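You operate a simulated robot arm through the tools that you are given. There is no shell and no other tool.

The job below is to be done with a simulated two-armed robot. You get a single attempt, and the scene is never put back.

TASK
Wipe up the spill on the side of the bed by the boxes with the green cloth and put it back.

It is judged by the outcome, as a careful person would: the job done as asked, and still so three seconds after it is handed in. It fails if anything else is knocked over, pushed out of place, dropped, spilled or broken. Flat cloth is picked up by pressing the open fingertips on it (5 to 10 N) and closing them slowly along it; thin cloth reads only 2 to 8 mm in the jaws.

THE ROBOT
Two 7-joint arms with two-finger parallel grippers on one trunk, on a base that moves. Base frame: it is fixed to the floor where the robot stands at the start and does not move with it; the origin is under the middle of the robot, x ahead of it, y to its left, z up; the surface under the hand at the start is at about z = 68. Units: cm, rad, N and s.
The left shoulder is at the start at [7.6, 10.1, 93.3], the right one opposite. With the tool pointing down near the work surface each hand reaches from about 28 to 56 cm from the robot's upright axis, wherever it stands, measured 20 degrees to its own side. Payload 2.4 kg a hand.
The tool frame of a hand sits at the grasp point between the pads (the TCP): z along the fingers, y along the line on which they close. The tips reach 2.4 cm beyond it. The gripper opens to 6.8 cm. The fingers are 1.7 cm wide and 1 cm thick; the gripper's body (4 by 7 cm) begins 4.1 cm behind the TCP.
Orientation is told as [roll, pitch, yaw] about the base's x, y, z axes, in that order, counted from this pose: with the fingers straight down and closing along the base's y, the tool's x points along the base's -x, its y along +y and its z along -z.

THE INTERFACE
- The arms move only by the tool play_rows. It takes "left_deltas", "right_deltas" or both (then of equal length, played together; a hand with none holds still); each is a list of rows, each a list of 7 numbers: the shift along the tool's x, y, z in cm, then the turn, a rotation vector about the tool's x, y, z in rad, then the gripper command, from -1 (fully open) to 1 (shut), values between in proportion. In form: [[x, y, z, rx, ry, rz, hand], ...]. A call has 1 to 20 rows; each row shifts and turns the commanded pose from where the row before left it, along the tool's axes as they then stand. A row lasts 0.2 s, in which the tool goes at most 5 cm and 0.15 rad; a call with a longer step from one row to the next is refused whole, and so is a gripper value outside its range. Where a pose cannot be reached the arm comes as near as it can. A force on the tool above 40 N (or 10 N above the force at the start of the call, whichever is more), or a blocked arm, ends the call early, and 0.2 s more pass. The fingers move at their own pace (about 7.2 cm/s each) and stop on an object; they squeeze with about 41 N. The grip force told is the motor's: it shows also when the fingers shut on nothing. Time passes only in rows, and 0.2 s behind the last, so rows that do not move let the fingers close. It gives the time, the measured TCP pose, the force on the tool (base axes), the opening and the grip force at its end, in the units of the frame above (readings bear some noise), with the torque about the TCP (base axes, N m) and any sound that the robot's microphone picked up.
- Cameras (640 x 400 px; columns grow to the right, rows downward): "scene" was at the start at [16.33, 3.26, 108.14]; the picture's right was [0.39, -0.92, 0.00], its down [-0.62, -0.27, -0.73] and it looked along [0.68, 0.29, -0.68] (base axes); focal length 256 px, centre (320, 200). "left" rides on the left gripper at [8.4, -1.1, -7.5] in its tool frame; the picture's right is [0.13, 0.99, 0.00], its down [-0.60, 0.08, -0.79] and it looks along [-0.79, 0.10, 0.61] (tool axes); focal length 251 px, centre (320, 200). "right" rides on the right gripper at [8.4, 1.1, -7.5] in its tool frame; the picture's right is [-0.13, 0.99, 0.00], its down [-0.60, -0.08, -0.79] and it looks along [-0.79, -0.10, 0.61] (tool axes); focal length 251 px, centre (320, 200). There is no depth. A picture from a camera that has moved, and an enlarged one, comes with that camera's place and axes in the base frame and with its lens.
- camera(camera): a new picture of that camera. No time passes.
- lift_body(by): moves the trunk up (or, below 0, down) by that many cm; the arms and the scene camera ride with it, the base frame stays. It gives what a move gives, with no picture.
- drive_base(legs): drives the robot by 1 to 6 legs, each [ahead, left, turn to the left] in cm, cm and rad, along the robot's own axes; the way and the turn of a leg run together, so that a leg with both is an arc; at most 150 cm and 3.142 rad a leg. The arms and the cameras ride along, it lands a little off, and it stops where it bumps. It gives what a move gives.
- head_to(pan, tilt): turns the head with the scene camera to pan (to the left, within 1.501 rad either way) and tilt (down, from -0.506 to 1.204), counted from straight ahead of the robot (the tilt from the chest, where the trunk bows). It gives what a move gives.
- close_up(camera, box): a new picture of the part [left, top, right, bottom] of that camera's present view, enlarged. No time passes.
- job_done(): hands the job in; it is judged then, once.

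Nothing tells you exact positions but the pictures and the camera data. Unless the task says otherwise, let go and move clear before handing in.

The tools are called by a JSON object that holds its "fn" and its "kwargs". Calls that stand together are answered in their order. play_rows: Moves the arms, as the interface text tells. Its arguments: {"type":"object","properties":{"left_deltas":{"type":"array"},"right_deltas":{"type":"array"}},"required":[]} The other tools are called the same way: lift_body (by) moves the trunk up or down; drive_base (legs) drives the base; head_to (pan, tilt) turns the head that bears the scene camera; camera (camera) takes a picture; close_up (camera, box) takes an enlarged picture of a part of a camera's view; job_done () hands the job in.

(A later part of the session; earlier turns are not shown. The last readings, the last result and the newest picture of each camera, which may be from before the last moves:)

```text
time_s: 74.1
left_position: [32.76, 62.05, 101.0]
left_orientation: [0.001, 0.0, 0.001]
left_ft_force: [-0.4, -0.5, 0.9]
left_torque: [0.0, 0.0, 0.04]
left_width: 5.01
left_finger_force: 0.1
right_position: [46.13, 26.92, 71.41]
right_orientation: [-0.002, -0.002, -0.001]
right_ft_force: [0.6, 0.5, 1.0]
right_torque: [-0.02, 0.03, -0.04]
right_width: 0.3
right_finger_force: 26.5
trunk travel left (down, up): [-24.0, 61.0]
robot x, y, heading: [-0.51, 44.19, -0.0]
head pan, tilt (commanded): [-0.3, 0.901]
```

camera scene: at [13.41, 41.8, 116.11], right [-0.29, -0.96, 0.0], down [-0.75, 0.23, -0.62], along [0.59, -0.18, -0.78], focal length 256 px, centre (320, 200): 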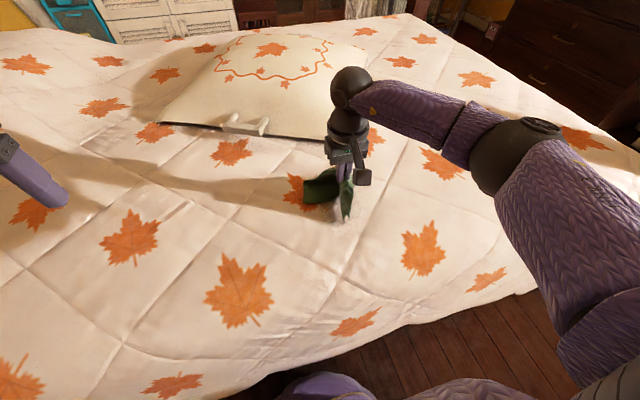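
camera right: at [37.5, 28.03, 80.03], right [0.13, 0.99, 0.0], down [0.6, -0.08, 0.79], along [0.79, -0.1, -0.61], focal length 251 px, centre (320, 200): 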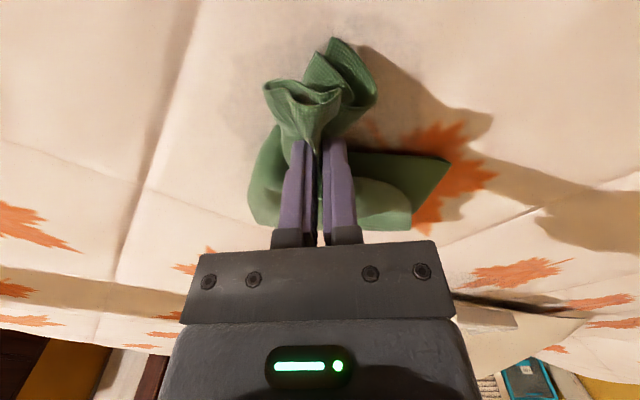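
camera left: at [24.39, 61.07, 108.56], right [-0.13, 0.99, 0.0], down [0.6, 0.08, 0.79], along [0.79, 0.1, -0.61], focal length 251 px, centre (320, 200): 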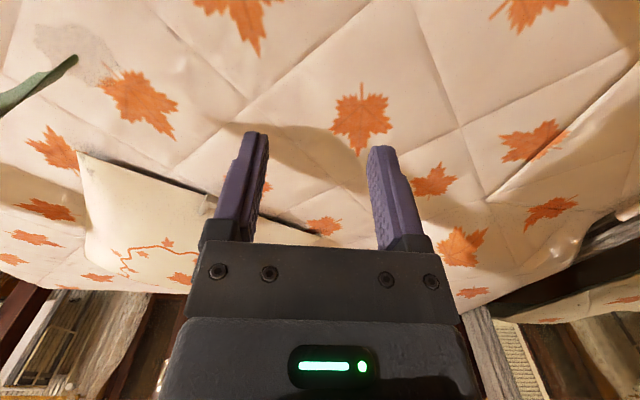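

{"fn": "play_rows", "kwargs": {"right_deltas": [[0, 0, 0.2, 0, 0, 0, 1.0], [0, 0, 0.2, 0, 0, 0, 1.0], [0, 0, 0.2, 0, 0, 0, 1.0], [0, 0, 0, 0, 0, 0, 1.0]]}}

```text
time_s: 75.1
left_position: [32.73, 62.09, 101.04]
left_orientation: [0.0, -0.002, 0.001]
left_ft_force: [-0.2, 0.1, 0.6]
left_torque: [-0.02, 0.02, 0.01]
left_width: 5.0
left_finger_force: 0.1
right_position: [46.1, 26.84, 70.97]
right_orientation: [-0.002, -0.006, 0.0]
right_ft_force: [0.6, -1.3, 22.6]
right_torque: [-0.21, 0.11, 0.01]
right_width: 0.27
right_finger_force: 27.0
trunk travel left (down, up): [-24.0, 61.0]
robot x, y, heading: [0.28, 44.06, 0.002]
head pan, tilt (commanded): [-0.3, 0.901]
```

Contact is firm (23 N), so I'll ease off slightly and begin wiping with gentle strokes across the spill.

{"fn": "play_rows", "kwargs": {"right_deltas": [[0, 0, -0.25, 0, 0, 0, 1.0], [0, 0, 0, 0, 0, 0, 1.0]]}}

```text
time_s: 75.7
left_position: [32.8, 62.23, 100.89]
left_orientation: [-0.001, -0.002, 0.001]
left_ft_force: [0.4, 0.4, 0.3]
left_torque: [0.0, 0.04, 0.02]
left_width: 4.99
left_finger_force: 0.0
right_position: [46.06, 26.94, 71.03]
right_orientation: [-0.002, -0.002, 0.001]
right_ft_force: [1.9, -0.6, 7.9]
right_torque: [-0.07, 0.0, 0.02]
right_width: 0.31
right_finger_force: 26.4
trunk travel left (down, up): [-24.0, 61.0]
robot x, y, heading: [-0.24, 43.98, -0.002]
head pan, tilt (commanded): [-0.3, 0.901]
```

{"fn": "play_rows", "kwargs": {"right_deltas": [[0.6, 0, 0, 0, 0, 0, 1.0], [0.8, 0, 0, 0, 0, 0, 1.0], [0.8, 0, 0, 0, 0, 0, 1.0], [0.8, 0, 0, 0, 0, 0, 1.0], [0.8, 0, 0, 0, 0, 0, 1.0], [0.6, 0, 0, 0, 0, 0, 1.0]]}}

{"fn": "camera", "kwargs": {"camera": "right"}}

{"fn": "close_up", "kwargs": {"camera": "scene", "box": [260, 120, 420, 260]}}

```text
time_s: 77.1
left_position: [32.69, 62.15, 100.91]
left_orientation: [0.002, -0.002, 0.002]
left_ft_force: [0.7, 0.6, -0.3]
left_torque: [-0.01, -0.01, 0.0]
left_width: 5.0
left_finger_force: 0.0
right_position: [41.68, 26.98, 70.98]
right_orientation: [-0.001, -0.002, 0.0]
right_ft_force: [4.7, -0.7, 10.8]
right_torque: [-0.02, -0.06, 0.03]
right_width: 0.3
right_finger_force: 26.8
trunk travel left (down, up): [-24.0, 61.0]
robot x, y, heading: [-0.11, 44.12, 0.006]
head pan, tilt (commanded): [-0.3, 0.901]
```

```text
taken
camera right: at [33.14, 28.06, 78.46], right [0.13, 0.99, 0.0], down [0.6, -0.08, 0.79], along [0.79, -0.1, -0.61], focal length 251 px, centre (320, 200)
```

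right: 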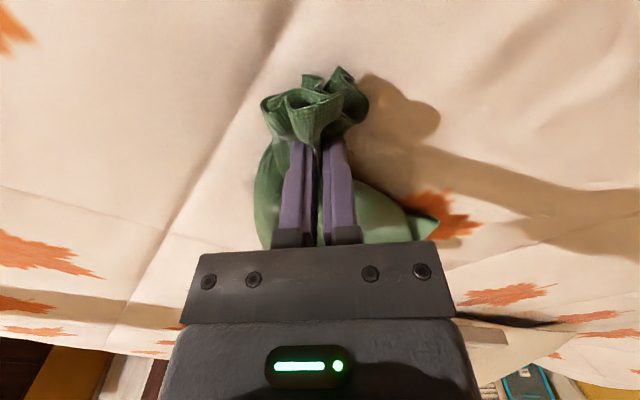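

```text
2.86 times, centred on (340, 190) of scene
camera zoom: at [13.38, 41.84, 116.12], right [-0.29, -0.96, 0.0], down [-0.75, 0.23, -0.62], along [0.59, -0.18, -0.78], focal length 730 px, centre (263, 229)
```

zoom: 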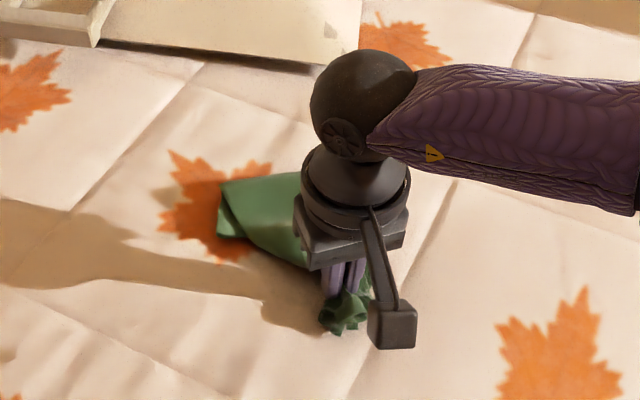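

The force stays around 8–11 N while dragging. I'll continue with zig-zag strokes over the right part of the spill.

{"fn": "play_rows", "kwargs": {"right_deltas": [[0, -0.8, 0, 0, 0, 0, 1.0], [0, -0.8, 0, 0, 0, 0, 1.0], [0, -0.8, 0, 0, 0, 0, 1.0], [-0.8, 0, 0, 0, 0, 0, 1.0], [-0.9, 0, 0, 0, 0, 0, 1.0], [-0.9, 0, 0, 0, 0, 0, 1.0], [-0.9, 0, 0, 0, 0, 0, 1.0], [-0.9, 0, 0, 0, 0, 0, 1.0], [-0.9, 0, 0, 0, 0, 0, 1.0], [-0.9, 0, 0, 0, 0, 0, 1.0], [-0.9, 0, 0, 0, 0, 0, 1.0], [-0.9, 0, 0, 0, 0, 0, 1.0], [-0.8, 0, 0, 0, 0, 0, 1.0]]}}

{"fn": "camera", "kwargs": {"camera": "right"}}

{"fn": "close_up", "kwargs": {"camera": "scene", "box": [260, 120, 420, 260]}}

```text
time_s: 79.9
left_position: [32.85, 62.12, 100.93]
left_orientation: [0.001, 0.0, 0.0]
left_ft_force: [0.4, 0.1, -0.1]
left_torque: [0.02, 0.01, 0.0]
left_width: 5.0
left_finger_force: 0.1
right_position: [49.54, 24.48, 70.99]
right_orientation: [0.0, -0.006, 0.0]
right_ft_force: [0.9, 0.0, 0.1]
right_torque: [0.03, 0.0, 0.01]
right_width: 0.27
right_finger_force: 26.7
right hand out of reach, approached as far as the arm can: row 13
trunk travel left (down, up): [-24.0, 61.0]
robot x, y, heading: [-0.22, 43.9, -0.002]
head pan, tilt (commanded): [-0.3, 0.901]
```

```text
taken
camera right: at [40.98, 25.66, 78.49], right [0.13, 0.99, 0.0], down [0.6, -0.08, 0.8], along [0.79, -0.1, -0.61], focal length 251 px, centre (320, 200)
```

right: 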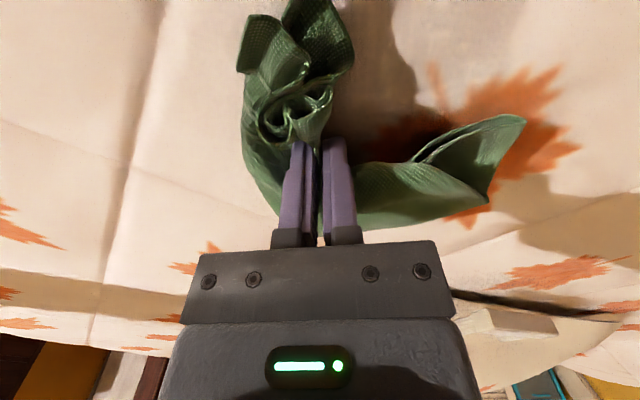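

```text
2.86 times, centred on (340, 190) of scene
camera zoom: at [13.41, 41.82, 116.1], right [-0.29, -0.96, 0.0], down [-0.75, 0.23, -0.62], along [0.59, -0.18, -0.78], focal length 730 px, centre (263, 229)
```

zoom: 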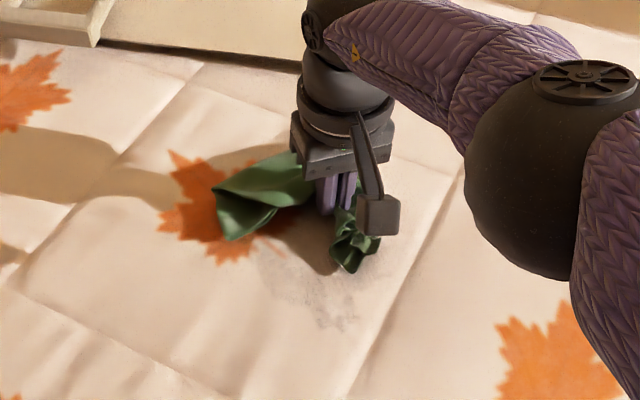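

The wiping works: the stain is mostly gone, with a faint remnant towards the near-left side. I'll stroke back towards the robot and then across the left part.

{"fn": "play_rows", "kwargs": {"right_deltas": [[0.8, 0, 0.05, 0, 0, 0, 1.0], [0.9, 0, 0, 0, 0, 0, 1.0], [0.9, 0, 0, 0, 0, 0, 1.0], [0.9, 0, 0, 0, 0, 0, 1.0], [0.9, 0, 0, 0, 0, 0, 1.0], [0.9, 0, 0, 0, 0, 0, 1.0], [0.9, 0, 0, 0, 0, 0, 1.0], [0.9, 0, 0, 0, 0, 0, 1.0], [0.9, 0, 0, 0, 0, 0, 1.0], [0.8, 0, 0, 0, 0, 0, 1.0], [0, 0.8, 0, 0, 0, 0, 1.0], [0, 0.9, 0, 0, 0, 0, 1.0], [0, 0.9, 0, 0, 0, 0, 1.0], [0, 0.9, 0, 0, 0, 0, 1.0], [0, 0.9, 0, 0, 0, 0, 1.0], [0, 0.8, 0, 0, 0, 0, 1.0]]}}

{"fn": "camera", "kwargs": {"camera": "right"}}

{"fn": "close_up", "kwargs": {"camera": "scene", "box": [260, 120, 420, 260]}}

```text
time_s: 83.3
left_position: [32.73, 62.23, 101.01]
left_orientation: [0.0, 0.0, 0.003]
left_ft_force: [0.1, -0.7, -1.3]
left_torque: [0.01, -0.03, 0.01]
left_width: 4.99
left_finger_force: 0.0
right_position: [40.71, 29.79, 71.07]
right_orientation: [-0.002, -0.002, 0.001]
right_ft_force: [0.9, 0.6, -0.2]
right_torque: [0.01, 0.0, -0.01]
right_width: 0.28
right_finger_force: 27.1
trunk travel left (down, up): [-24.0, 61.0]
robot x, y, heading: [-0.25, 43.99, -0.002]
head pan, tilt (commanded): [-0.3, 0.901]
```

```text
taken
camera right: at [32.19, 30.85, 78.45], right [0.13, 0.99, 0.0], down [0.6, -0.08, 0.79], along [0.79, -0.1, -0.61], focal length 251 px, centre (320, 200)
```

right: 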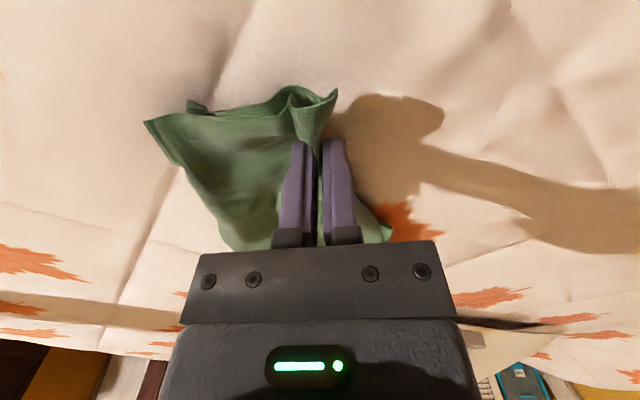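

```text
2.86 times, centred on (340, 190) of scene
camera zoom: at [13.4, 41.8, 116.11], right [-0.29, -0.96, 0.0], down [-0.75, 0.23, -0.62], along [0.59, -0.18, -0.78], focal length 730 px, centre (263, 229)
```

zoom: 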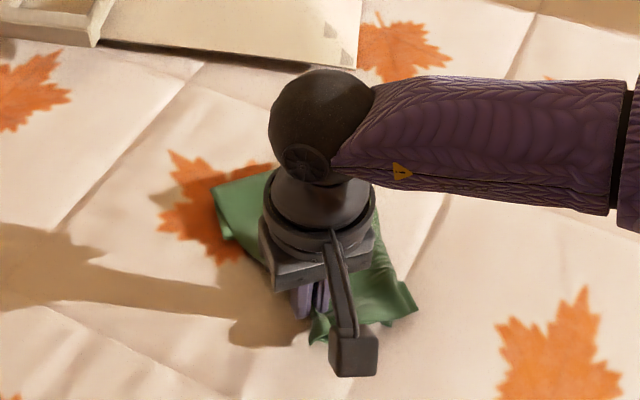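

Now I'll stroke outward along y≈30, pressing slightly more, and then back inward along y≈32.

{"fn": "play_rows", "kwargs": {"right_deltas": [[0, 0, 0.15, 0, 0, 0, 1.0], [-0.7, 0, 0.1, 0, 0, 0, 1.0], [-0.9, 0, 0, 0, 0, 0, 1.0], [-0.9, 0, 0, 0, 0, 0, 1.0], [-0.9, 0, 0, 0, 0, 0, 1.0], [-0.9, 0, 0, 0, 0, 0, 1.0], [-0.9, 0, 0, 0, 0, 0, 1.0], [-0.9, 0, 0, 0, 0, 0, 1.0], [-0.8, 0, 0, 0, 0, 0, 1.0], [-0.6, 0, 0, 0, 0, 0, 1.0]]}}

{"fn": "close_up", "kwargs": {"camera": "scene", "box": [260, 120, 420, 260]}}

```text
time_s: 85.5
left_position: [32.77, 62.08, 101.02]
left_orientation: [0.0, -0.001, 0.001]
left_ft_force: [-0.2, 0.2, 0.6]
left_torque: [-0.04, 0.01, 0.01]
left_width: 4.99
left_finger_force: 0.1
right_position: [48.16, 29.83, 70.75]
right_orientation: [-0.002, -0.002, 0.001]
right_ft_force: [-0.7, 0.3, -0.4]
right_torque: [-0.01, 0.01, -0.03]
right_width: 0.29
right_finger_force: 27.0
trunk travel left (down, up): [-24.0, 61.0]
robot x, y, heading: [0.28, 44.01, 0.003]
head pan, tilt (commanded): [-0.3, 0.901]
```

```text
2.86 times, centred on (340, 190) of scene
camera zoom: at [13.4, 41.81, 116.11], right [-0.29, -0.96, 0.0], down [-0.75, 0.23, -0.62], along [0.59, -0.18, -0.78], focal length 730 px, centre (263, 229)
```

zoom: 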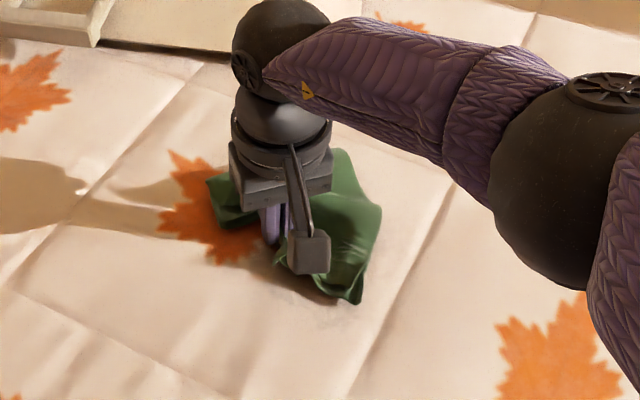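

I'll lift the cloth to check what is left of the stain.

{"fn": "play_rows", "kwargs": {"right_deltas": [[0, 0, -1, 0, 0, 0, 1.0], [0, 0, -2.5, 0, 0, 0, 1.0], [0, 0, -3, 0, 0, 0, 1.0], [0, 0, -3, 0, 0, 0, 1.0], [0, 0, -3, 0, 0, 0, 1.0], [0, 0, -3, 0, 0, 0, 1.0], [0, 0, -3, 0, 0, 0, 1.0], [0, 0, -3, 0, 0, 0, 1.0], [0, 0, -2, 0, 0, 0, 1.0], [0, 0, 0, 0, 0, 0, 1.0]]}}

{"fn": "close_up", "kwargs": {"camera": "scene", "box": [240, 120, 440, 280]}}

{"fn": "camera", "kwargs": {"camera": "right"}}

{"fn": "close_up", "kwargs": {"camera": "left", "box": [0, 0, 200, 130]}}

```text
time_s: 87.7
left_position: [32.7, 62.12, 100.99]
left_orientation: [0.002, -0.001, 0.002]
left_ft_force: [0.1, 0.4, -0.3]
left_torque: [-0.04, 0.02, 0.03]
left_width: 5.02
left_finger_force: 0.0
right_position: [48.2, 29.57, 94.09]
right_orientation: [-0.002, -0.002, 0.001]
right_ft_force: [-0.3, 1.0, -1.0]
right_torque: [0.03, 0.01, 0.04]
right_width: 0.29
right_finger_force: 27.0
trunk travel left (down, up): [-24.0, 61.0]
robot x, y, heading: [0.03, 43.86, 0.002]
head pan, tilt (commanded): [-0.3, 0.901]
```

```text
2.50 times, centred on (340, 200) of scene
camera zoom: at [13.41, 41.81, 116.1], right [-0.29, -0.96, 0.0], down [-0.75, 0.23, -0.62], along [0.59, -0.18, -0.78], focal length 639 px, centre (270, 200)
```

zoom: 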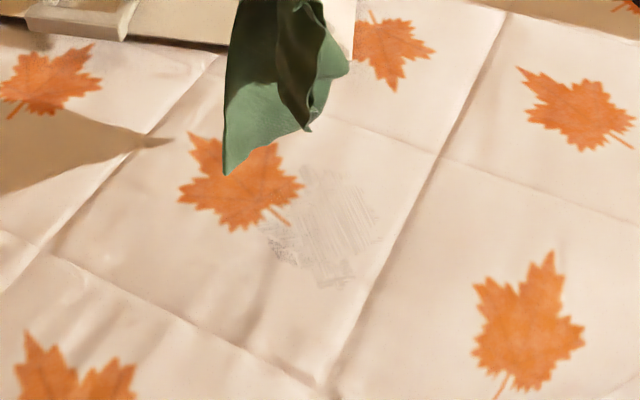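

```text
taken
camera right: at [39.67, 30.79, 101.65], right [0.13, 0.99, 0.0], down [0.6, -0.08, 0.79], along [0.79, -0.1, -0.61], focal length 251 px, centre (320, 200)
```

right: 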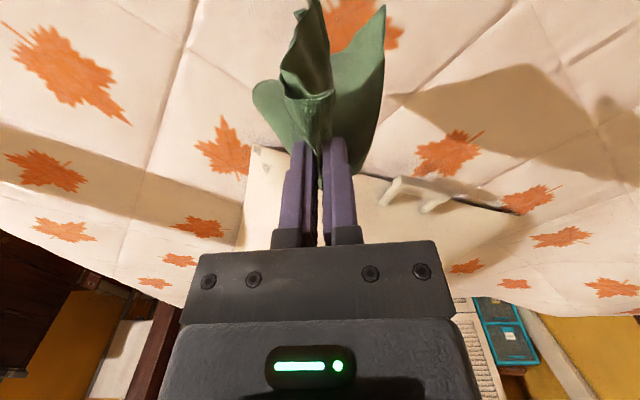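

```text
3.08 times, centred on (100, 65) of left
camera zoom: at [24.39, 61.07, 108.56], right [-0.13, 0.99, 0.0], down [0.6, 0.08, 0.79], along [0.79, 0.1, -0.61], focal length 774 px, centre (997, 615)
```

zoom: 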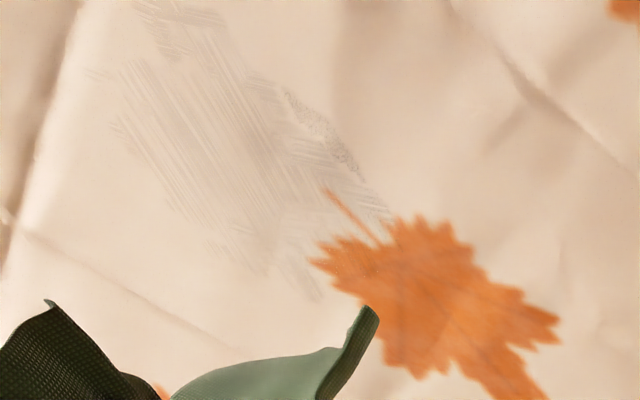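

The stain is clearly fading but streaks remain, so more passes are needed. I'll lower the trunk by 9 cm for better reach and set the cloth down again at the far-right side of the stain.

{"fn": "lift_body", "kwargs": {"by": -9}}

{"fn": "play_rows", "kwargs": {"right_deltas": [[-0.5, -1.5, 0, 0, 0, 0, 1.0], [-0.5, -2, 0, 0, 0, 0, 1.0], [-0.5, -2, 1, 0, 0, 0, 1.0], [-0.3, -2, 2, 0, 0, 0, 1.0], [0, -1, 2.5, 0, 0, 0, 1.0], [0, 0, 2.5, 0, 0, 0, 1.0], [0, 0, 2.5, 0, 0, 0, 1.0], [0, 0, 2, 0, 0, 0, 1.0], [0, 0, 1, 0, 0, 0, 1.0], [0, 0, 0, 0, 0, 0, 1.0]]}}

{"fn": "camera", "kwargs": {"camera": "right"}}

```text
time_s: 88.9
left_position: [32.71, 62.06, 91.88]
left_orientation: [0.002, 0.0, 0.002]
left_ft_force: [0.1, -0.2, -0.2]
left_torque: [-0.01, -0.01, 0.01]
left_width: 4.99
left_finger_force: 0.1
right_position: [48.17, 29.67, 85.36]
right_orientation: [0.0, -0.001, -0.002]
right_ft_force: [-0.1, -0.1, -0.1]
right_torque: [0.01, 0.01, 0.03]
right_width: 0.3
right_finger_force: 27.0
trunk travel left (down, up): [-15.0, 70.0]
robot x, y, heading: [0.02, 44.06, 0.003]
head pan, tilt (commanded): [-0.3, 0.901]
```

```text
time_s: 91.1
left_position: [32.67, 62.15, 91.96]
left_orientation: [0.0, -0.001, 0.003]
left_ft_force: [-0.2, 0.7, 0.4]
left_torque: [-0.03, 0.0, 0.02]
left_width: 5.0
left_finger_force: 0.1
right_position: [50.14, 21.32, 71.84]
right_orientation: [-0.002, -0.001, -0.001]
right_ft_force: [-0.7, 0.1, 1.5]
right_torque: [0.03, -0.03, 0.04]
right_width: 0.28
right_finger_force: 27.2
trunk travel left (down, up): [-15.0, 70.0]
robot x, y, heading: [0.02, 43.99, -0.0]
head pan, tilt (commanded): [-0.3, 0.901]
```

```text
taken
camera right: at [41.48, 22.43, 79.2], right [0.13, 0.99, 0.0], down [0.6, -0.08, 0.79], along [0.79, -0.1, -0.61], focal length 251 px, centre (320, 200)
```

right: 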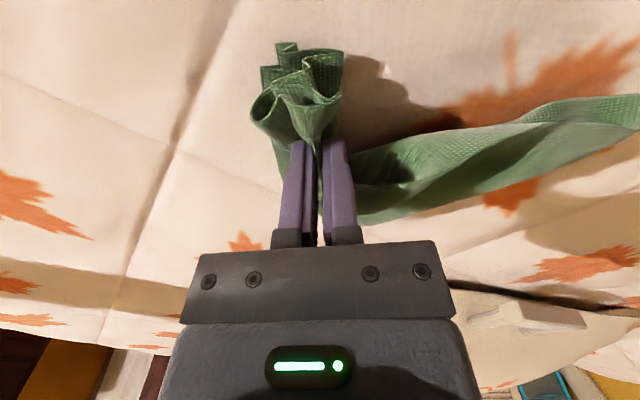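

{"fn": "play_rows", "kwargs": {"right_deltas": [[0, 0, 0.4, 0, 0, 0, 1.0], [0, 0, 0.4, 0, 0, 0, 1.0], [0, 0, 0.2, 0, 0, 0, 1.0], [0, 0.7, 0, 0, 0, 0, 1.0], [0, 1, 0, 0, 0, 0, 1.0], [0, 1, 0, 0, 0, 0, 1.0], [0, 1, 0, 0, 0, 0, 1.0], [0, 1, 0, 0, 0, 0, 1.0], [0, 1, 0, 0, 0, 0, 1.0], [0, 1, 0, 0, 0, 0, 1.0], [0, 1, 0, 0, 0, 0, 1.0], [0, 1, 0, 0, 0, 0, 1.0], [0, 1, 0, 0, 0, 0, 1.0], [0, 1, 0, 0, 0, 0, 1.0], [0, 0.7, 0, 0, 0, 0, 1.0]]}}

{"fn": "camera", "kwargs": {"camera": "right"}}

{"fn": "camera", "kwargs": {"camera": "scene"}}

```text
time_s: 94.3
left_position: [32.64, 62.2, 91.87]
left_orientation: [0.0, 0.001, 0.001]
left_ft_force: [0.4, 0.0, -0.6]
left_torque: [0.0, 0.02, -0.04]
left_width: 5.0
left_finger_force: 0.0
right_position: [49.95, 32.53, 70.82]
right_orientation: [0.0, -0.002, 0.001]
right_ft_force: [0.1, -2.1, 3.7]
right_torque: [-0.01, 0.01, 0.01]
right_width: 0.3
right_finger_force: 27.1
trunk travel left (down, up): [-15.0, 70.0]
robot x, y, heading: [-0.12, 44.33, 0.0]
head pan, tilt (commanded): [-0.3, 0.901]
```

```text
taken
camera right: at [41.46, 33.71, 78.27], right [0.13, 0.99, 0.0], down [0.6, -0.08, 0.79], along [0.79, -0.1, -0.61], focal length 251 px, centre (320, 200)
```

right: 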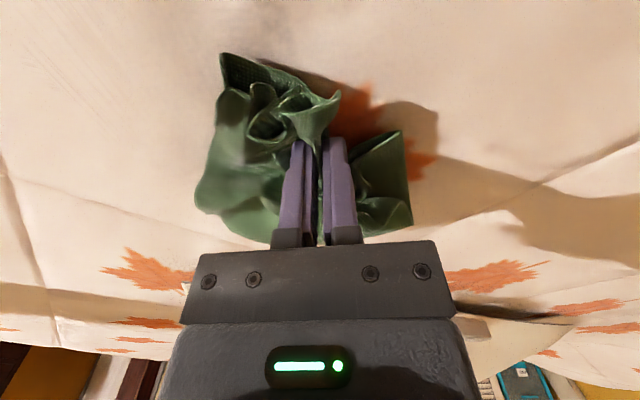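

```text
taken
camera scene: at [15.84, 41.8, 106.91], right [-0.29, -0.96, 0.0], down [-0.75, 0.23, -0.62], along [0.59, -0.18, -0.78], focal length 256 px, centre (320, 200)
```

scene: 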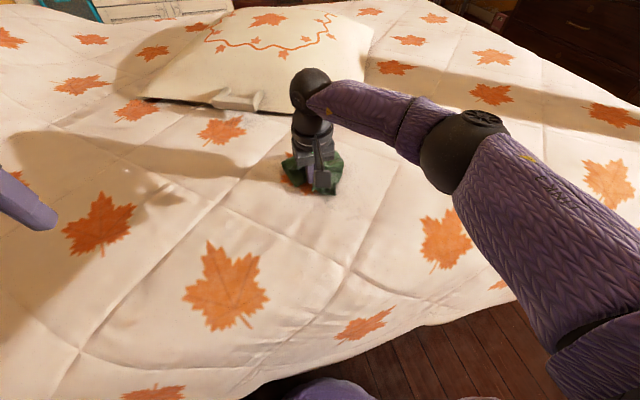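

{"fn": "play_rows", "kwargs": {"right_deltas": [[1.0, 0, -0.05, 0, 0, 0, 1.0], [1.2, 0, 0, 0, 0, 0, 1.0], [0, -0.9, 0, 0, 0, 0, 1.0], [0, -1.2, 0, 0, 0, 0, 1.0], [0, -1.2, 0, 0, 0, 0, 1.0], [0, -1.2, 0, 0, 0, 0, 1.0], [0, -1.2, 0, 0, 0, 0, 1.0], [0, -1.2, 0, 0, 0, 0, 1.0], [0, -1.2, 0, 0, 0, 0, 1.0], [0, -1.2, 0, 0, 0, 0, 1.0], [0, -1.2, 0, 0, 0, 0, 1.0], [0, -0.9, 0, 0, 0, 0, 1.0], [0, 0, 0, 0, 0, 0, 1.0]]}}

{"fn": "camera", "kwargs": {"camera": "scene"}}

```text
time_s: 97.1
left_position: [32.87, 62.09, 91.88]
left_orientation: [-0.002, -0.001, 0.0]
left_ft_force: [0.3, 0.2, -0.4]
left_torque: [0.01, 0.02, 0.01]
left_width: 4.99
left_finger_force: 0.1
right_position: [47.86, 21.17, 70.68]
right_orientation: [-0.003, -0.002, 0.001]
right_ft_force: [0.2, 1.9, 4.6]
right_torque: [0.04, 0.02, 0.01]
right_width: 0.28
right_finger_force: 26.5
trunk travel left (down, up): [-15.0, 70.0]
robot x, y, heading: [-0.14, 43.99, 0.003]
head pan, tilt (commanded): [-0.3, 0.901]
```

```text
taken
camera scene: at [15.83, 41.84, 106.92], right [-0.29, -0.96, 0.0], down [-0.75, 0.23, -0.62], along [0.59, -0.18, -0.78], focal length 256 px, centre (320, 200)
```

scene: 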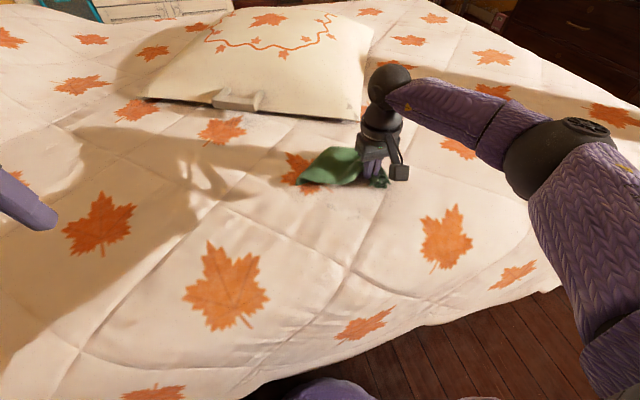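

{"fn": "close_up", "kwargs": {"camera": "scene", "box": [260, 120, 420, 260]}}

{"fn": "play_rows", "kwargs": {"right_deltas": [[1.0, 0, 0, 0, 0, 0, 1.0], [1.2, 0, 0, 0, 0, 0, 1.0], [0, 0.9, 0, 0, 0, 0, 1.0], [0, 1.2, 0, 0, 0, 0, 1.0], [0, 1.2, 0, 0, 0, 0, 1.0], [0, 1.2, 0, 0, 0, 0, 1.0], [0, 1.2, 0, 0, 0, 0, 1.0], [0, 1.2, 0, 0, 0, 0, 1.0], [0, 1.2, 0, 0, 0, 0, 1.0], [0, 1.2, 0, 0, 0, 0, 1.0], [0, 1.2, 0, 0, 0, 0, 1.0], [0, 0.9, 0, 0, 0, 0, 1.0], [0, 0, 0, 0, 0, 0, 1.0]]}}

{"fn": "close_up", "kwargs": {"camera": "scene", "box": [260, 120, 420, 260]}}

```text
2.86 times, centred on (340, 190) of scene
camera zoom: at [15.83, 41.84, 106.92], right [-0.29, -0.96, 0.0], down [-0.75, 0.23, -0.62], along [0.59, -0.18, -0.78], focal length 730 px, centre (263, 229)
```

zoom: 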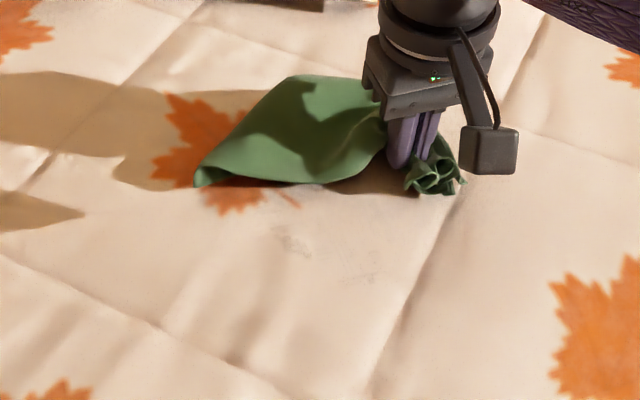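

```text
time_s: 99.9
left_position: [32.72, 62.07, 92.05]
left_orientation: [0.0, 0.0, 0.002]
left_ft_force: [-1.1, -0.4, 0.6]
left_torque: [0.0, 0.01, 0.02]
left_width: 5.0
left_finger_force: 0.0
right_position: [45.68, 32.6, 70.78]
right_orientation: [-0.001, -0.002, 0.0]
right_ft_force: [0.0, -0.6, 1.3]
right_torque: [-0.05, 0.0, 0.02]
right_width: 0.29
right_finger_force: 26.4
trunk travel left (down, up): [-15.0, 70.0]
robot x, y, heading: [0.33, 44.29, 0.006]
head pan, tilt (commanded): [-0.3, 0.901]
```

```text
2.86 times, centred on (340, 190) of scene
camera zoom: at [15.86, 41.81, 106.91], right [-0.29, -0.96, 0.0], down [-0.75, 0.23, -0.62], along [0.59, -0.18, -0.78], focal length 730 px, centre (263, 229)
```

zoom: 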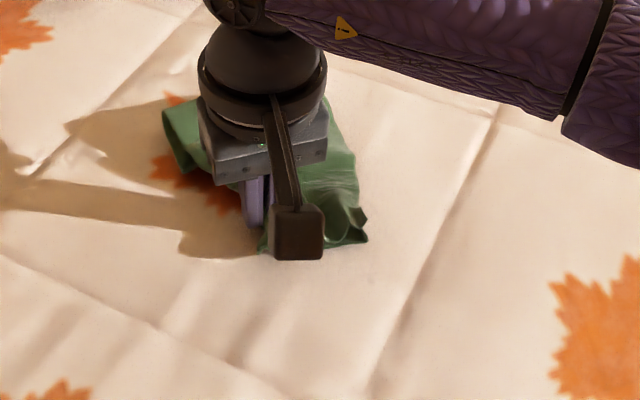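

Only two small remnants were left at about (44, 31) and (40, 28). I'll continue with strokes at x≈43.5, 41 and 39.5.

{"fn": "play_rows", "kwargs": {"right_deltas": [[1.0, 0, 0, 0, 0, 0, 1.0], [1.2, 0, 0, 0, 0, 0, 1.0], [0, -0.9, 0, 0, 0, 0, 1.0], [0, -1.2, 0, 0, 0, 0, 1.0], [0, -1.2, 0, 0, 0, 0, 1.0], [0, -1.2, 0, 0, 0, 0, 1.0], [0, -1.2, 0, 0, 0, 0, 1.0], [0, -1.2, 0, 0, 0, 0, 1.0], [0, -1.2, 0, 0, 0, 0, 1.0], [0, -1.2, 0, 0, 0, 0, 1.0], [0, -0.9, 0, 0, 0, 0, 1.0], [0, 0, 0, 0, 0, 0, 1.0]]}}

{"fn": "play_rows", "kwargs": {"right_deltas": [[1.0, 0, 0, 0, 0, 0, 1.0], [1.2, 0, 0, 0, 0, 0, 1.0], [0, 0.9, 0, 0, 0, 0, 1.0], [0, 1.2, 0, 0, 0, 0, 1.0], [0, 1.2, 0, 0, 0, 0, 1.0], [0, 1.2, 0, 0, 0, 0, 1.0], [0, 1.2, 0, 0, 0, 0, 1.0], [0, 1.2, 0, 0, 0, 0, 1.0], [0, 1.2, 0, 0, 0, 0, 1.0], [0, 1.2, 0, 0, 0, 0, 1.0], [0, 0.9, 0, 0, 0, 0, 1.0], [0, 0, 0, 0, 0, 0, 1.0]]}}

{"fn": "close_up", "kwargs": {"camera": "scene", "box": [260, 120, 420, 260]}}

{"fn": "camera", "kwargs": {"camera": "right"}}

```text
time_s: 102.5
left_position: [32.74, 62.05, 92.01]
left_orientation: [0.0, 0.0, 0.002]
left_ft_force: [0.0, 0.3, 0.3]
left_torque: [0.0, 0.0, -0.01]
left_width: 4.98
left_finger_force: 0.0
right_position: [43.41, 22.37, 70.85]
right_orientation: [-0.002, -0.001, -0.001]
right_ft_force: [0.2, 0.2, 1.1]
right_torque: [0.03, 0.0, -0.02]
right_width: 0.29
right_finger_force: 27.2
trunk travel left (down, up): [-15.0, 70.0]
robot x, y, heading: [-0.54, 44.11, 0.007]
head pan, tilt (commanded): [-0.3, 0.901]
```

```text
time_s: 105.1
left_position: [32.79, 62.2, 91.94]
left_orientation: [0.001, 0.001, 0.002]
left_ft_force: [0.3, 0.3, -0.6]
left_torque: [0.03, 0.01, -0.02]
left_width: 4.99
left_finger_force: 0.1
right_position: [41.12, 32.82, 70.75]
right_orientation: [-0.001, -0.002, 0.001]
right_ft_force: [0.4, -0.5, 0.2]
right_torque: [-0.02, -0.01, 0.0]
right_width: 0.31
right_finger_force: 27.2
trunk travel left (down, up): [-15.0, 70.0]
robot x, y, heading: [-0.02, 43.92, 0.003]
head pan, tilt (commanded): [-0.3, 0.901]
```

```text
2.86 times, centred on (340, 190) of scene
camera zoom: at [15.86, 41.81, 106.91], right [-0.29, -0.96, 0.0], down [-0.75, 0.23, -0.62], along [0.59, -0.18, -0.78], focal length 730 px, centre (263, 229)
```

zoom: 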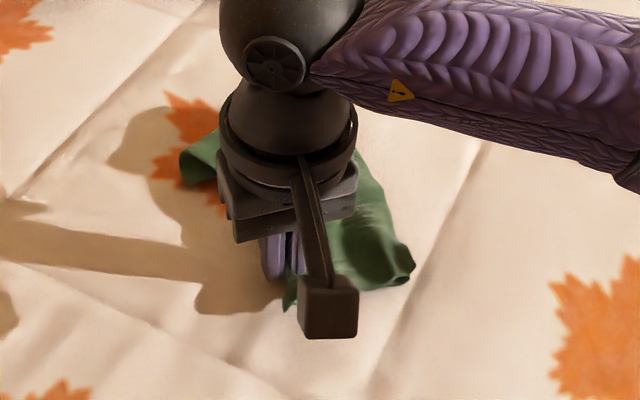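

```text
taken
camera right: at [32.69, 33.77, 78.22], right [0.13, 0.99, 0.0], down [0.6, -0.08, 0.79], along [0.79, -0.1, -0.61], focal length 251 px, centre (320, 200)
```

right: 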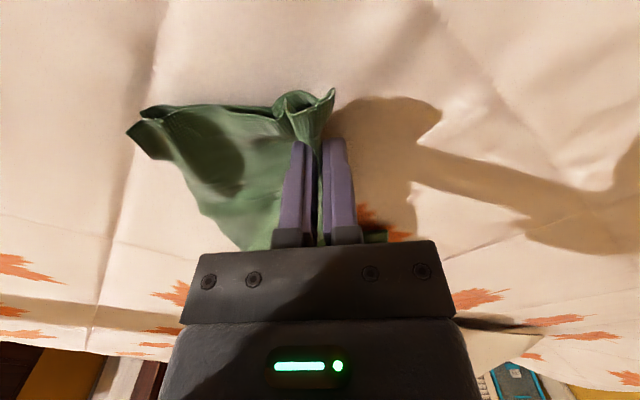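

{"fn": "play_rows", "kwargs": {"right_deltas": [[0.8, 0, 0, 0, 0, 0, 1.0], [0.8, 0, 0, 0, 0, 0, 1.0], [0, -0.9, 0, 0, 0, 0, 1.0], [0, -1.2, 0, 0, 0, 0, 1.0], [0, -1.2, 0, 0, 0, 0, 1.0], [0, -1.2, 0, 0, 0, 0, 1.0], [0, -1.2, 0, 0, 0, 0, 1.0], [0, -1.2, 0, 0, 0, 0, 1.0], [0, -1.2, 0, 0, 0, 0, 1.0], [0, -0.9, 0, 0, 0, 0, 1.0], [0, 0, -1, 0, 0, 0, 1.0], [0, 0, -2.5, 0, 0, 0, 1.0], [0, 0, -3, 0, 0, 0, 1.0], [0, 0, -3, 0, 0, 0, 1.0], [0, 0, -3, 0, 0, 0, 1.0], [0, 0, -3, 0, 0, 0, 1.0], [0, 0, -3, 0, 0, 0, 1.0], [0, 0, -3, 0, 0, 0, 1.0], [0, 0, -2, 0, 0, 0, 1.0], [0, 0, 0, 0, 0, 0, 1.0]]}}

{"fn": "camera", "kwargs": {"camera": "scene"}}

{"fn": "close_up", "kwargs": {"camera": "scene", "box": [240, 120, 440, 280]}}

{"fn": "close_up", "kwargs": {"camera": "left", "box": [0, 0, 200, 130]}}

```text
time_s: 109.3
left_position: [32.9, 62.12, 91.93]
left_orientation: [0.001, 0.0, 0.001]
left_ft_force: [0.4, 0.1, -0.5]
left_torque: [0.01, -0.03, 0.02]
left_width: 5.01
left_finger_force: 0.1
right_position: [39.52, 23.58, 94.26]
right_orientation: [-0.002, -0.001, -0.001]
right_ft_force: [-0.7, 0.7, -1.2]
right_torque: [0.04, -0.04, 0.04]
right_width: 0.3
right_finger_force: 26.9
trunk travel left (down, up): [-15.0, 70.0]
robot x, y, heading: [-0.26, 44.49, 0.004]
head pan, tilt (commanded): [-0.3, 0.901]
```

```text
taken
camera scene: at [15.86, 41.81, 106.91], right [-0.29, -0.96, 0.0], down [-0.75, 0.23, -0.62], along [0.59, -0.18, -0.78], focal length 256 px, centre (320, 200)
```

scene: 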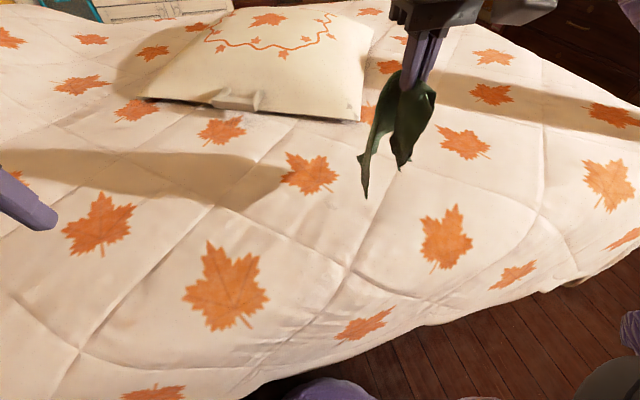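

```text
2.50 times, centred on (340, 200) of scene
camera zoom: at [15.86, 41.81, 106.91], right [-0.29, -0.96, 0.0], down [-0.75, 0.23, -0.62], along [0.59, -0.18, -0.78], focal length 639 px, centre (270, 200)
```

zoom: 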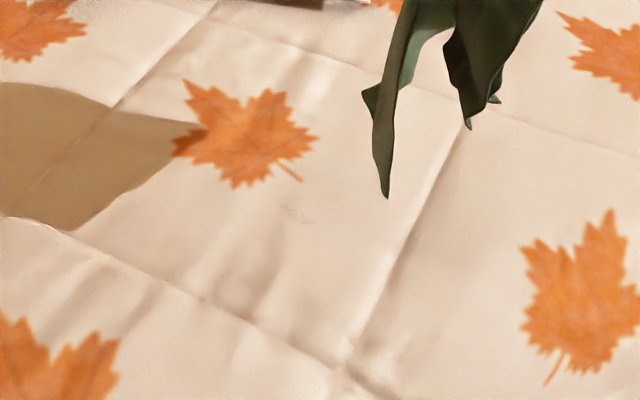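

```text
3.08 times, centred on (100, 65) of left
camera zoom: at [24.39, 61.07, 99.56], right [-0.13, 0.99, 0.0], down [0.6, 0.08, 0.79], along [0.79, 0.1, -0.61], focal length 774 px, centre (997, 615)
```

zoom: 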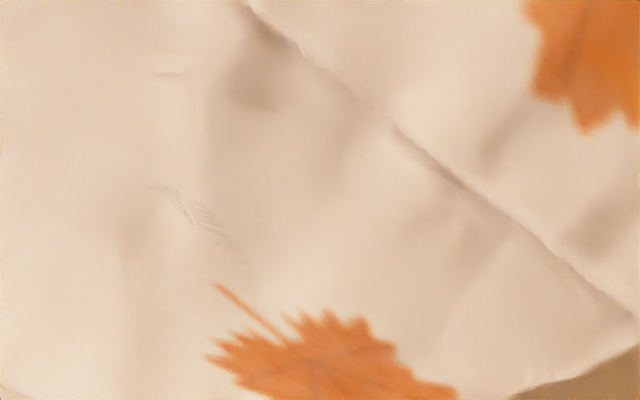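

Nearly clean: just a faint remnant near (43.5, 31). I'll go over that spot again with a few short strokes.

{"fn": "play_rows", "kwargs": {"right_deltas": [[-1.5, 0.8, 1, 0, 0, 0, 1.0], [-2, 1.2, 3, 0, 0, 0, 1.0], [-1, 1, 3.5, 0, 0, 0, 1.0], [0, 0.5, 3.5, 0, 0, 0, 1.0], [0, 0, 3.5, 0, 0, 0, 1.0], [0, 0, 3, 0, 0, 0, 1.0], [0, 0, 2.5, 0, 0, 0, 1.0], [0, 0, 1.8, 0, 0, 0, 1.0], [0, 0, 0.7, 0, 0, 0, 1.0], [0, 0, 0.5, 0, 0, 0, 1.0], [0, 0, 0.2, 0, 0, 0, 1.0], [0, 0, 0, 0, 0, 0, 1.0]]}}

```text
time_s: 111.9
left_position: [32.64, 62.19, 91.93]
left_orientation: [-0.001, 0.001, 0.002]
left_ft_force: [-0.6, -0.5, -0.4]
left_torque: [-0.02, 0.0, -0.02]
left_width: 4.99
left_finger_force: 0.0
right_position: [44.13, 27.22, 71.14]
right_orientation: [-0.003, -0.004, 0.0]
right_ft_force: [-0.9, 0.0, 1.8]
right_torque: [-0.01, 0.0, 0.0]
right_width: 0.3
right_finger_force: 26.4
trunk travel left (down, up): [-15.0, 70.0]
robot x, y, heading: [-0.34, 43.97, 0.002]
head pan, tilt (commanded): [-0.3, 0.901]
```

{"fn": "play_rows", "kwargs": {"right_deltas": [[0, 0.8, 0.1, 0, 0, 0, 1.0], [0, 1.2, 0.1, 0, 0, 0, 1.0], [0, 1.2, 0.05, 0, 0, 0, 1.0], [0, 1.2, 0, 0, 0, 0, 1.0], [0, 1.2, 0, 0, 0, 0, 1.0], [0, 1, 0, 0, 0, 0, 1.0], [0.6, 0, 0, 0, 0, 0, 1.0], [0, -1, 0, 0, 0, 0, 1.0], [0, -1.2, 0, 0, 0, 0, 1.0], [0, -1.2, 0, 0, 0, 0, 1.0], [0, -1.2, 0, 0, 0, 0, 1.0], [0, -1, 0, 0, 0, 0, 1.0], [-1, 0, 0, 0, 0, 0, 1.0], [0, 1, 0, 0, 0, 0, 1.0], [0, 1.2, 0, 0, 0, 0, 1.0], [0, 1.2, 0, 0, 0, 0, 1.0], [0, 1.2, 0, 0, 0, 0, 1.0], [0, 1, 0, 0, 0, 0, 1.0], [0, 0, 0, 0, 0, 0, 1.0]]}}

{"fn": "play_rows", "kwargs": {"right_deltas": [[-1, -0.8, 0, 0, 0, 0, 1.0], [-1, -1, 0, 0, 0, 0, 1.0], [1, 0, 0, 0, 0, 0, 1.0], [1.2, 0, 0, 0, 0, 0, 1.0], [1.2, 0, 0, 0, 0, 0, 1.0], [1.2, 0, 0, 0, 0, 0, 1.0], [1.2, 0, 0, 0, 0, 0, 1.0], [1, 0, 0, 0, 0, 0, 1.0], [0, -0.8, 0, 0, 0, 0, 1.0], [0, 0, -1, 0, 0, 0, 1.0], [0, 0, -2.5, 0, 0, 0, 1.0], [0, 0, -3, 0, 0, 0, 1.0], [0, 0, -3, 0, 0, 0, 1.0], [0, -1, -3, 0, 0, 0, 1.0], [0, -2, -3, 0, 0, 0, 1.0], [0, -2, -3, 0, 0, 0, 1.0], [0, -2, -3, 0, 0, 0, 1.0], [0, -1, -2, 0, 0, 0, 1.0], [0, 0, 0, 0, 0, 0, 1.0]]}}

{"fn": "close_up", "kwargs": {"camera": "scene", "box": [240, 120, 440, 280]}}

{"fn": "close_up", "kwargs": {"camera": "left", "box": [0, 0, 200, 130]}}

{"fn": "camera", "kwargs": {"camera": "scene"}}

```text
time_s: 115.9
left_position: [32.82, 62.03, 91.88]
left_orientation: [0.001, 0.0, 0.0]
left_ft_force: [0.3, 0.1, 0.3]
left_torque: [-0.01, 0.01, -0.04]
left_width: 4.98
left_finger_force: 0.1
right_position: [44.6, 33.72, 70.91]
right_orientation: [-0.002, -0.001, 0.001]
right_ft_force: [0.2, 0.2, -0.1]
right_torque: [-0.01, 0.04, 0.0]
right_width: 0.28
right_finger_force: 26.9
trunk travel left (down, up): [-15.0, 70.0]
robot x, y, heading: [-0.21, 44.49, -0.0]
head pan, tilt (commanded): [-0.3, 0.901]
```

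```text
time_s: 119.9
left_position: [32.63, 62.09, 91.87]
left_orientation: [0.001, 0.001, 0.001]
left_ft_force: [-0.8, -0.9, -0.7]
left_torque: [0.01, 0.0, -0.01]
left_width: 5.01
left_finger_force: 0.1
right_position: [39.6, 23.11, 94.36]
right_orientation: [-0.003, -0.004, 0.0]
right_ft_force: [-0.3, 0.3, 0.5]
right_torque: [0.01, -0.02, 0.01]
right_width: 0.28
right_finger_force: 26.7
trunk travel left (down, up): [-15.0, 70.0]
robot x, y, heading: [0.0, 43.56, 0.004]
head pan, tilt (commanded): [-0.3, 0.901]
```

```text
2.50 times, centred on (340, 200) of scene
camera zoom: at [15.86, 41.81, 106.91], right [-0.29, -0.96, 0.0], down [-0.75, 0.23, -0.62], along [0.59, -0.18, -0.78], focal length 639 px, centre (270, 200)
```

zoom: 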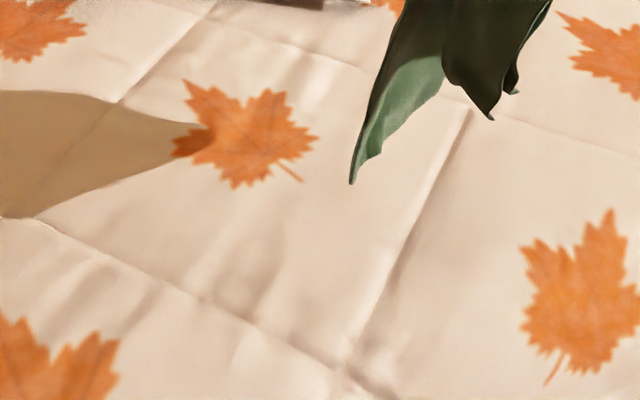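

```text
3.08 times, centred on (100, 65) of left
camera zoom: at [24.39, 61.07, 99.56], right [-0.13, 0.99, 0.0], down [0.6, 0.08, 0.79], along [0.79, 0.1, -0.61], focal length 774 px, centre (997, 615)
```

zoom: 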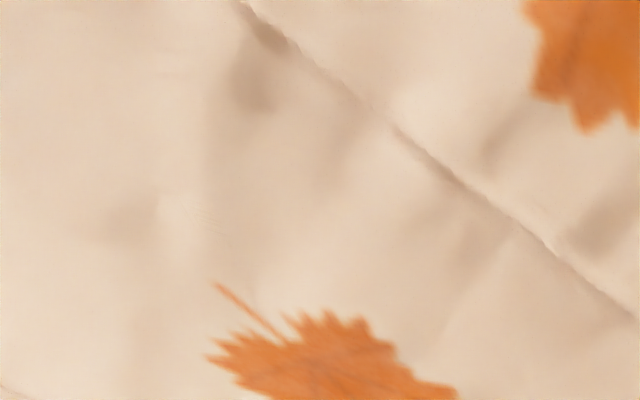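

```text
taken
camera scene: at [15.86, 41.81, 106.91], right [-0.29, -0.96, 0.0], down [-0.75, 0.23, -0.62], along [0.59, -0.18, -0.78], focal length 256 px, centre (320, 200)
```

scene: 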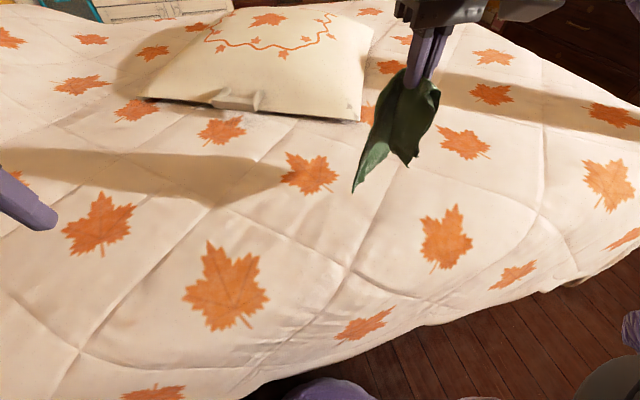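

The bed looks clean where the spill was. I'll raise the trunk slightly and look again without the cloth in the way, then drive back.

{"fn": "lift_body", "kwargs": {"by": 9}}

{"fn": "drive_base", "kwargs": {"legs": [[0, -30, 0]]}}

{"fn": "head_to", "kwargs": {"pan": 0.2, "tilt": 0.85}}

{"fn": "camera", "kwargs": {"camera": "scene"}}

{"fn": "camera", "kwargs": {"camera": "left"}}

{"fn": "camera", "kwargs": {"camera": "right"}}

```text
time_s: 121.2
left_position: [32.8, 61.94, 100.86]
left_orientation: [0.001, 0.001, 0.003]
left_ft_force: [0.0, 0.0, -0.3]
left_torque: [-0.05, 0.01, -0.03]
left_width: 5.01
left_finger_force: 0.2
right_position: [39.67, 23.21, 103.23]
right_orientation: [-0.002, 0.001, 0.001]
right_ft_force: [0.1, -0.2, -0.4]
right_torque: [-0.01, 0.03, -0.02]
right_width: 0.3
right_finger_force: 26.6
trunk travel left (down, up): [-24.0, 61.0]
robot x, y, heading: [0.08, 43.98, -0.001]
head pan, tilt (commanded): [-0.3, 0.901]
```

```text
time_s: 123.2
left_position: [32.68, 32.44, 101.04]
left_orientation: [-0.001, 0.0, 0.006]
left_ft_force: [-0.6, -0.3, 0.3]
left_torque: [0.02, 0.0, -0.03]
left_width: 5.02
left_finger_force: 0.1
right_position: [39.8, -6.45, 103.36]
right_orientation: [-0.002, -0.003, 0.002]
right_ft_force: [-0.9, 0.9, -0.5]
right_torque: [0.03, 0.02, 0.03]
right_width: 0.28
right_finger_force: 26.7
trunk travel left (down, up): [-24.0, 61.0]
robot x, y, heading: [-0.14, 14.52, 0.0]
head pan, tilt (commanded): [-0.3, 0.901]
```

```text
time_s: 124.2
left_position: [32.77, 32.46, 101.08]
left_orientation: [0.0, -0.002, 0.002]
left_ft_force: [0.1, -0.5, 0.1]
left_torque: [0.01, -0.02, 0.02]
left_width: 5.0
left_finger_force: 0.0
right_position: [39.78, -6.51, 103.39]
right_orientation: [-0.001, -0.002, 0.002]
right_ft_force: [0.0, 0.0, -0.6]
right_torque: [0.01, -0.04, -0.01]
right_width: 0.3
right_finger_force: 27.4
trunk travel left (down, up): [-24.0, 61.0]
robot x, y, heading: [0.12, 14.29, 0.009]
head pan, tilt (commanded): [0.201, 0.85]
```

```text
taken
camera scene: at [13.92, 15.92, 116.49], right [0.2, -0.98, 0.0], down [-0.74, -0.15, -0.66], along [0.65, 0.13, -0.75], focal length 256 px, centre (320, 200)
```

scene: 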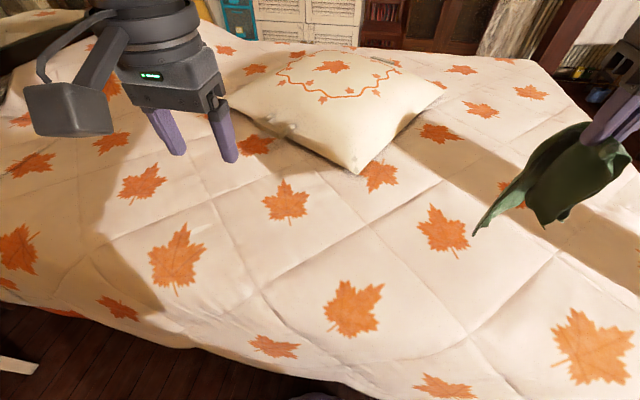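

```text
taken
camera left: at [24.44, 31.41, 108.57], right [-0.13, 0.99, 0.0], down [0.6, 0.08, 0.79], along [0.79, 0.1, -0.61], focal length 251 px, centre (320, 200)
```

left: 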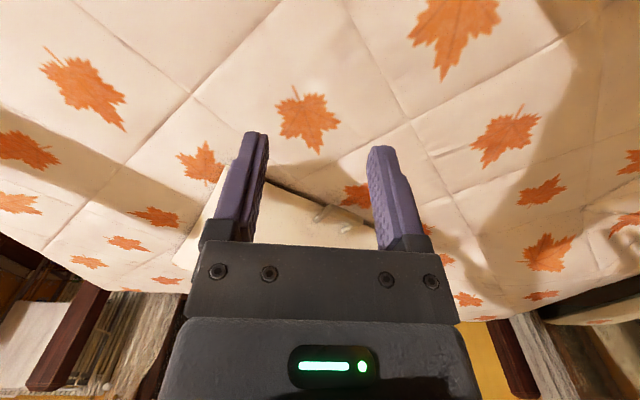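

```text
taken
camera right: at [31.26, -5.38, 110.8], right [0.13, 0.99, 0.0], down [0.6, -0.08, 0.79], along [0.79, -0.1, -0.61], focal length 251 px, centre (320, 200)
```

right: 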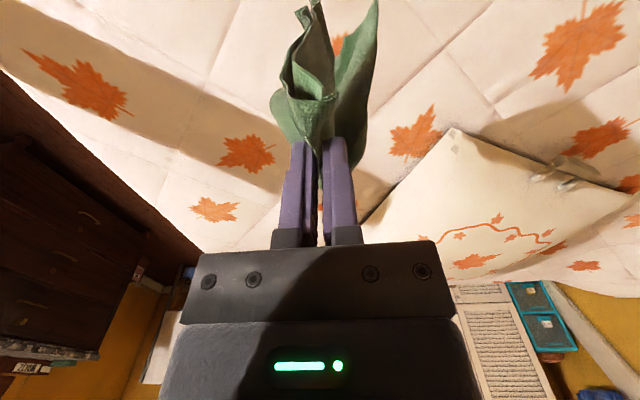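

{"fn": "close_up", "kwargs": {"camera": "scene", "box": [220, 160, 380, 280]}}

{"fn": "close_up", "kwargs": {"camera": "left", "box": [190, 40, 370, 160]}}

{"fn": "head_to", "kwargs": {"pan": -0.5, "tilt": 0.8}}

{"fn": "camera", "kwargs": {"camera": "scene"}}

```text
3.33 times, centred on (300, 220) of scene
camera zoom: at [13.92, 15.92, 116.49], right [0.2, -0.98, 0.0], down [-0.74, -0.15, -0.66], along [0.65, 0.13, -0.75], focal length 852 px, centre (387, 133)
```

zoom: 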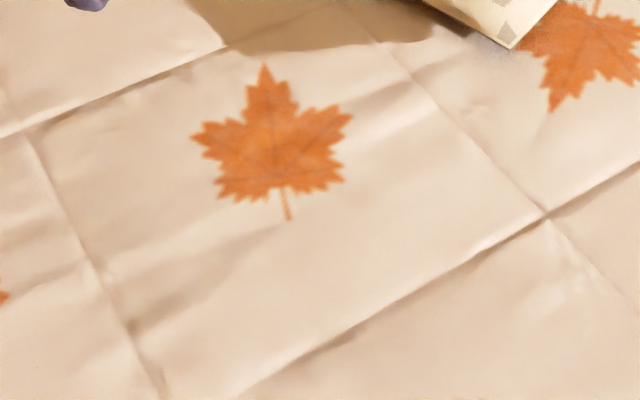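

```text
3.33 times, centred on (280, 100) of left
camera zoom: at [24.44, 31.41, 108.57], right [-0.13, 0.99, 0.0], down [0.6, 0.08, 0.79], along [0.79, 0.1, -0.61], focal length 838 px, centre (453, 533)
```

zoom: 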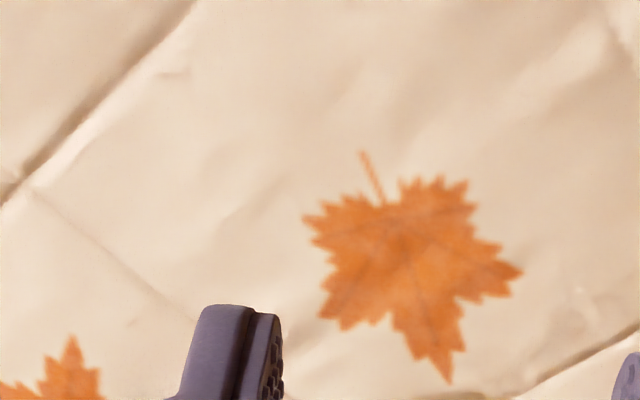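

```text
time_s: 125.2
left_position: [32.72, 32.45, 101.13]
left_orientation: [0.0, 0.001, 0.003]
left_ft_force: [0.2, -0.3, -0.5]
left_torque: [-0.02, -0.02, 0.0]
left_width: 5.0
left_finger_force: 0.2
right_position: [39.82, -6.52, 103.36]
right_orientation: [-0.002, -0.001, 0.0]
right_ft_force: [0.4, 0.7, 0.0]
right_torque: [0.02, 0.0, -0.01]
right_width: 0.32
right_finger_force: 26.5
trunk travel left (down, up): [-24.0, 61.0]
robot x, y, heading: [-0.43, 14.36, 0.005]
head pan, tilt (commanded): [-0.499, 0.799]
```

```text
taken
camera scene: at [13.36, 10.51, 116.9], right [-0.48, -0.88, 0.0], down [-0.63, 0.34, -0.7], along [0.61, -0.33, -0.72], focal length 256 px, centre (320, 200)
```

scene: 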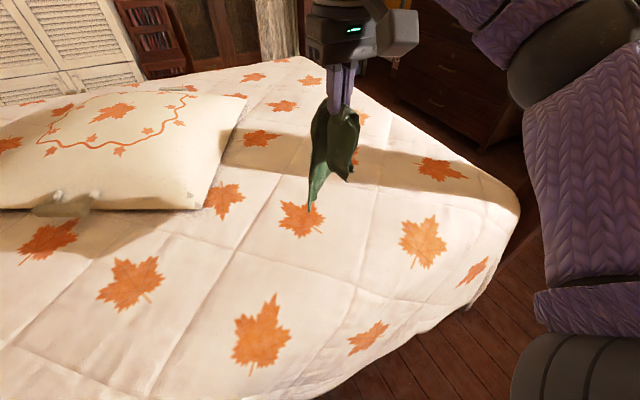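

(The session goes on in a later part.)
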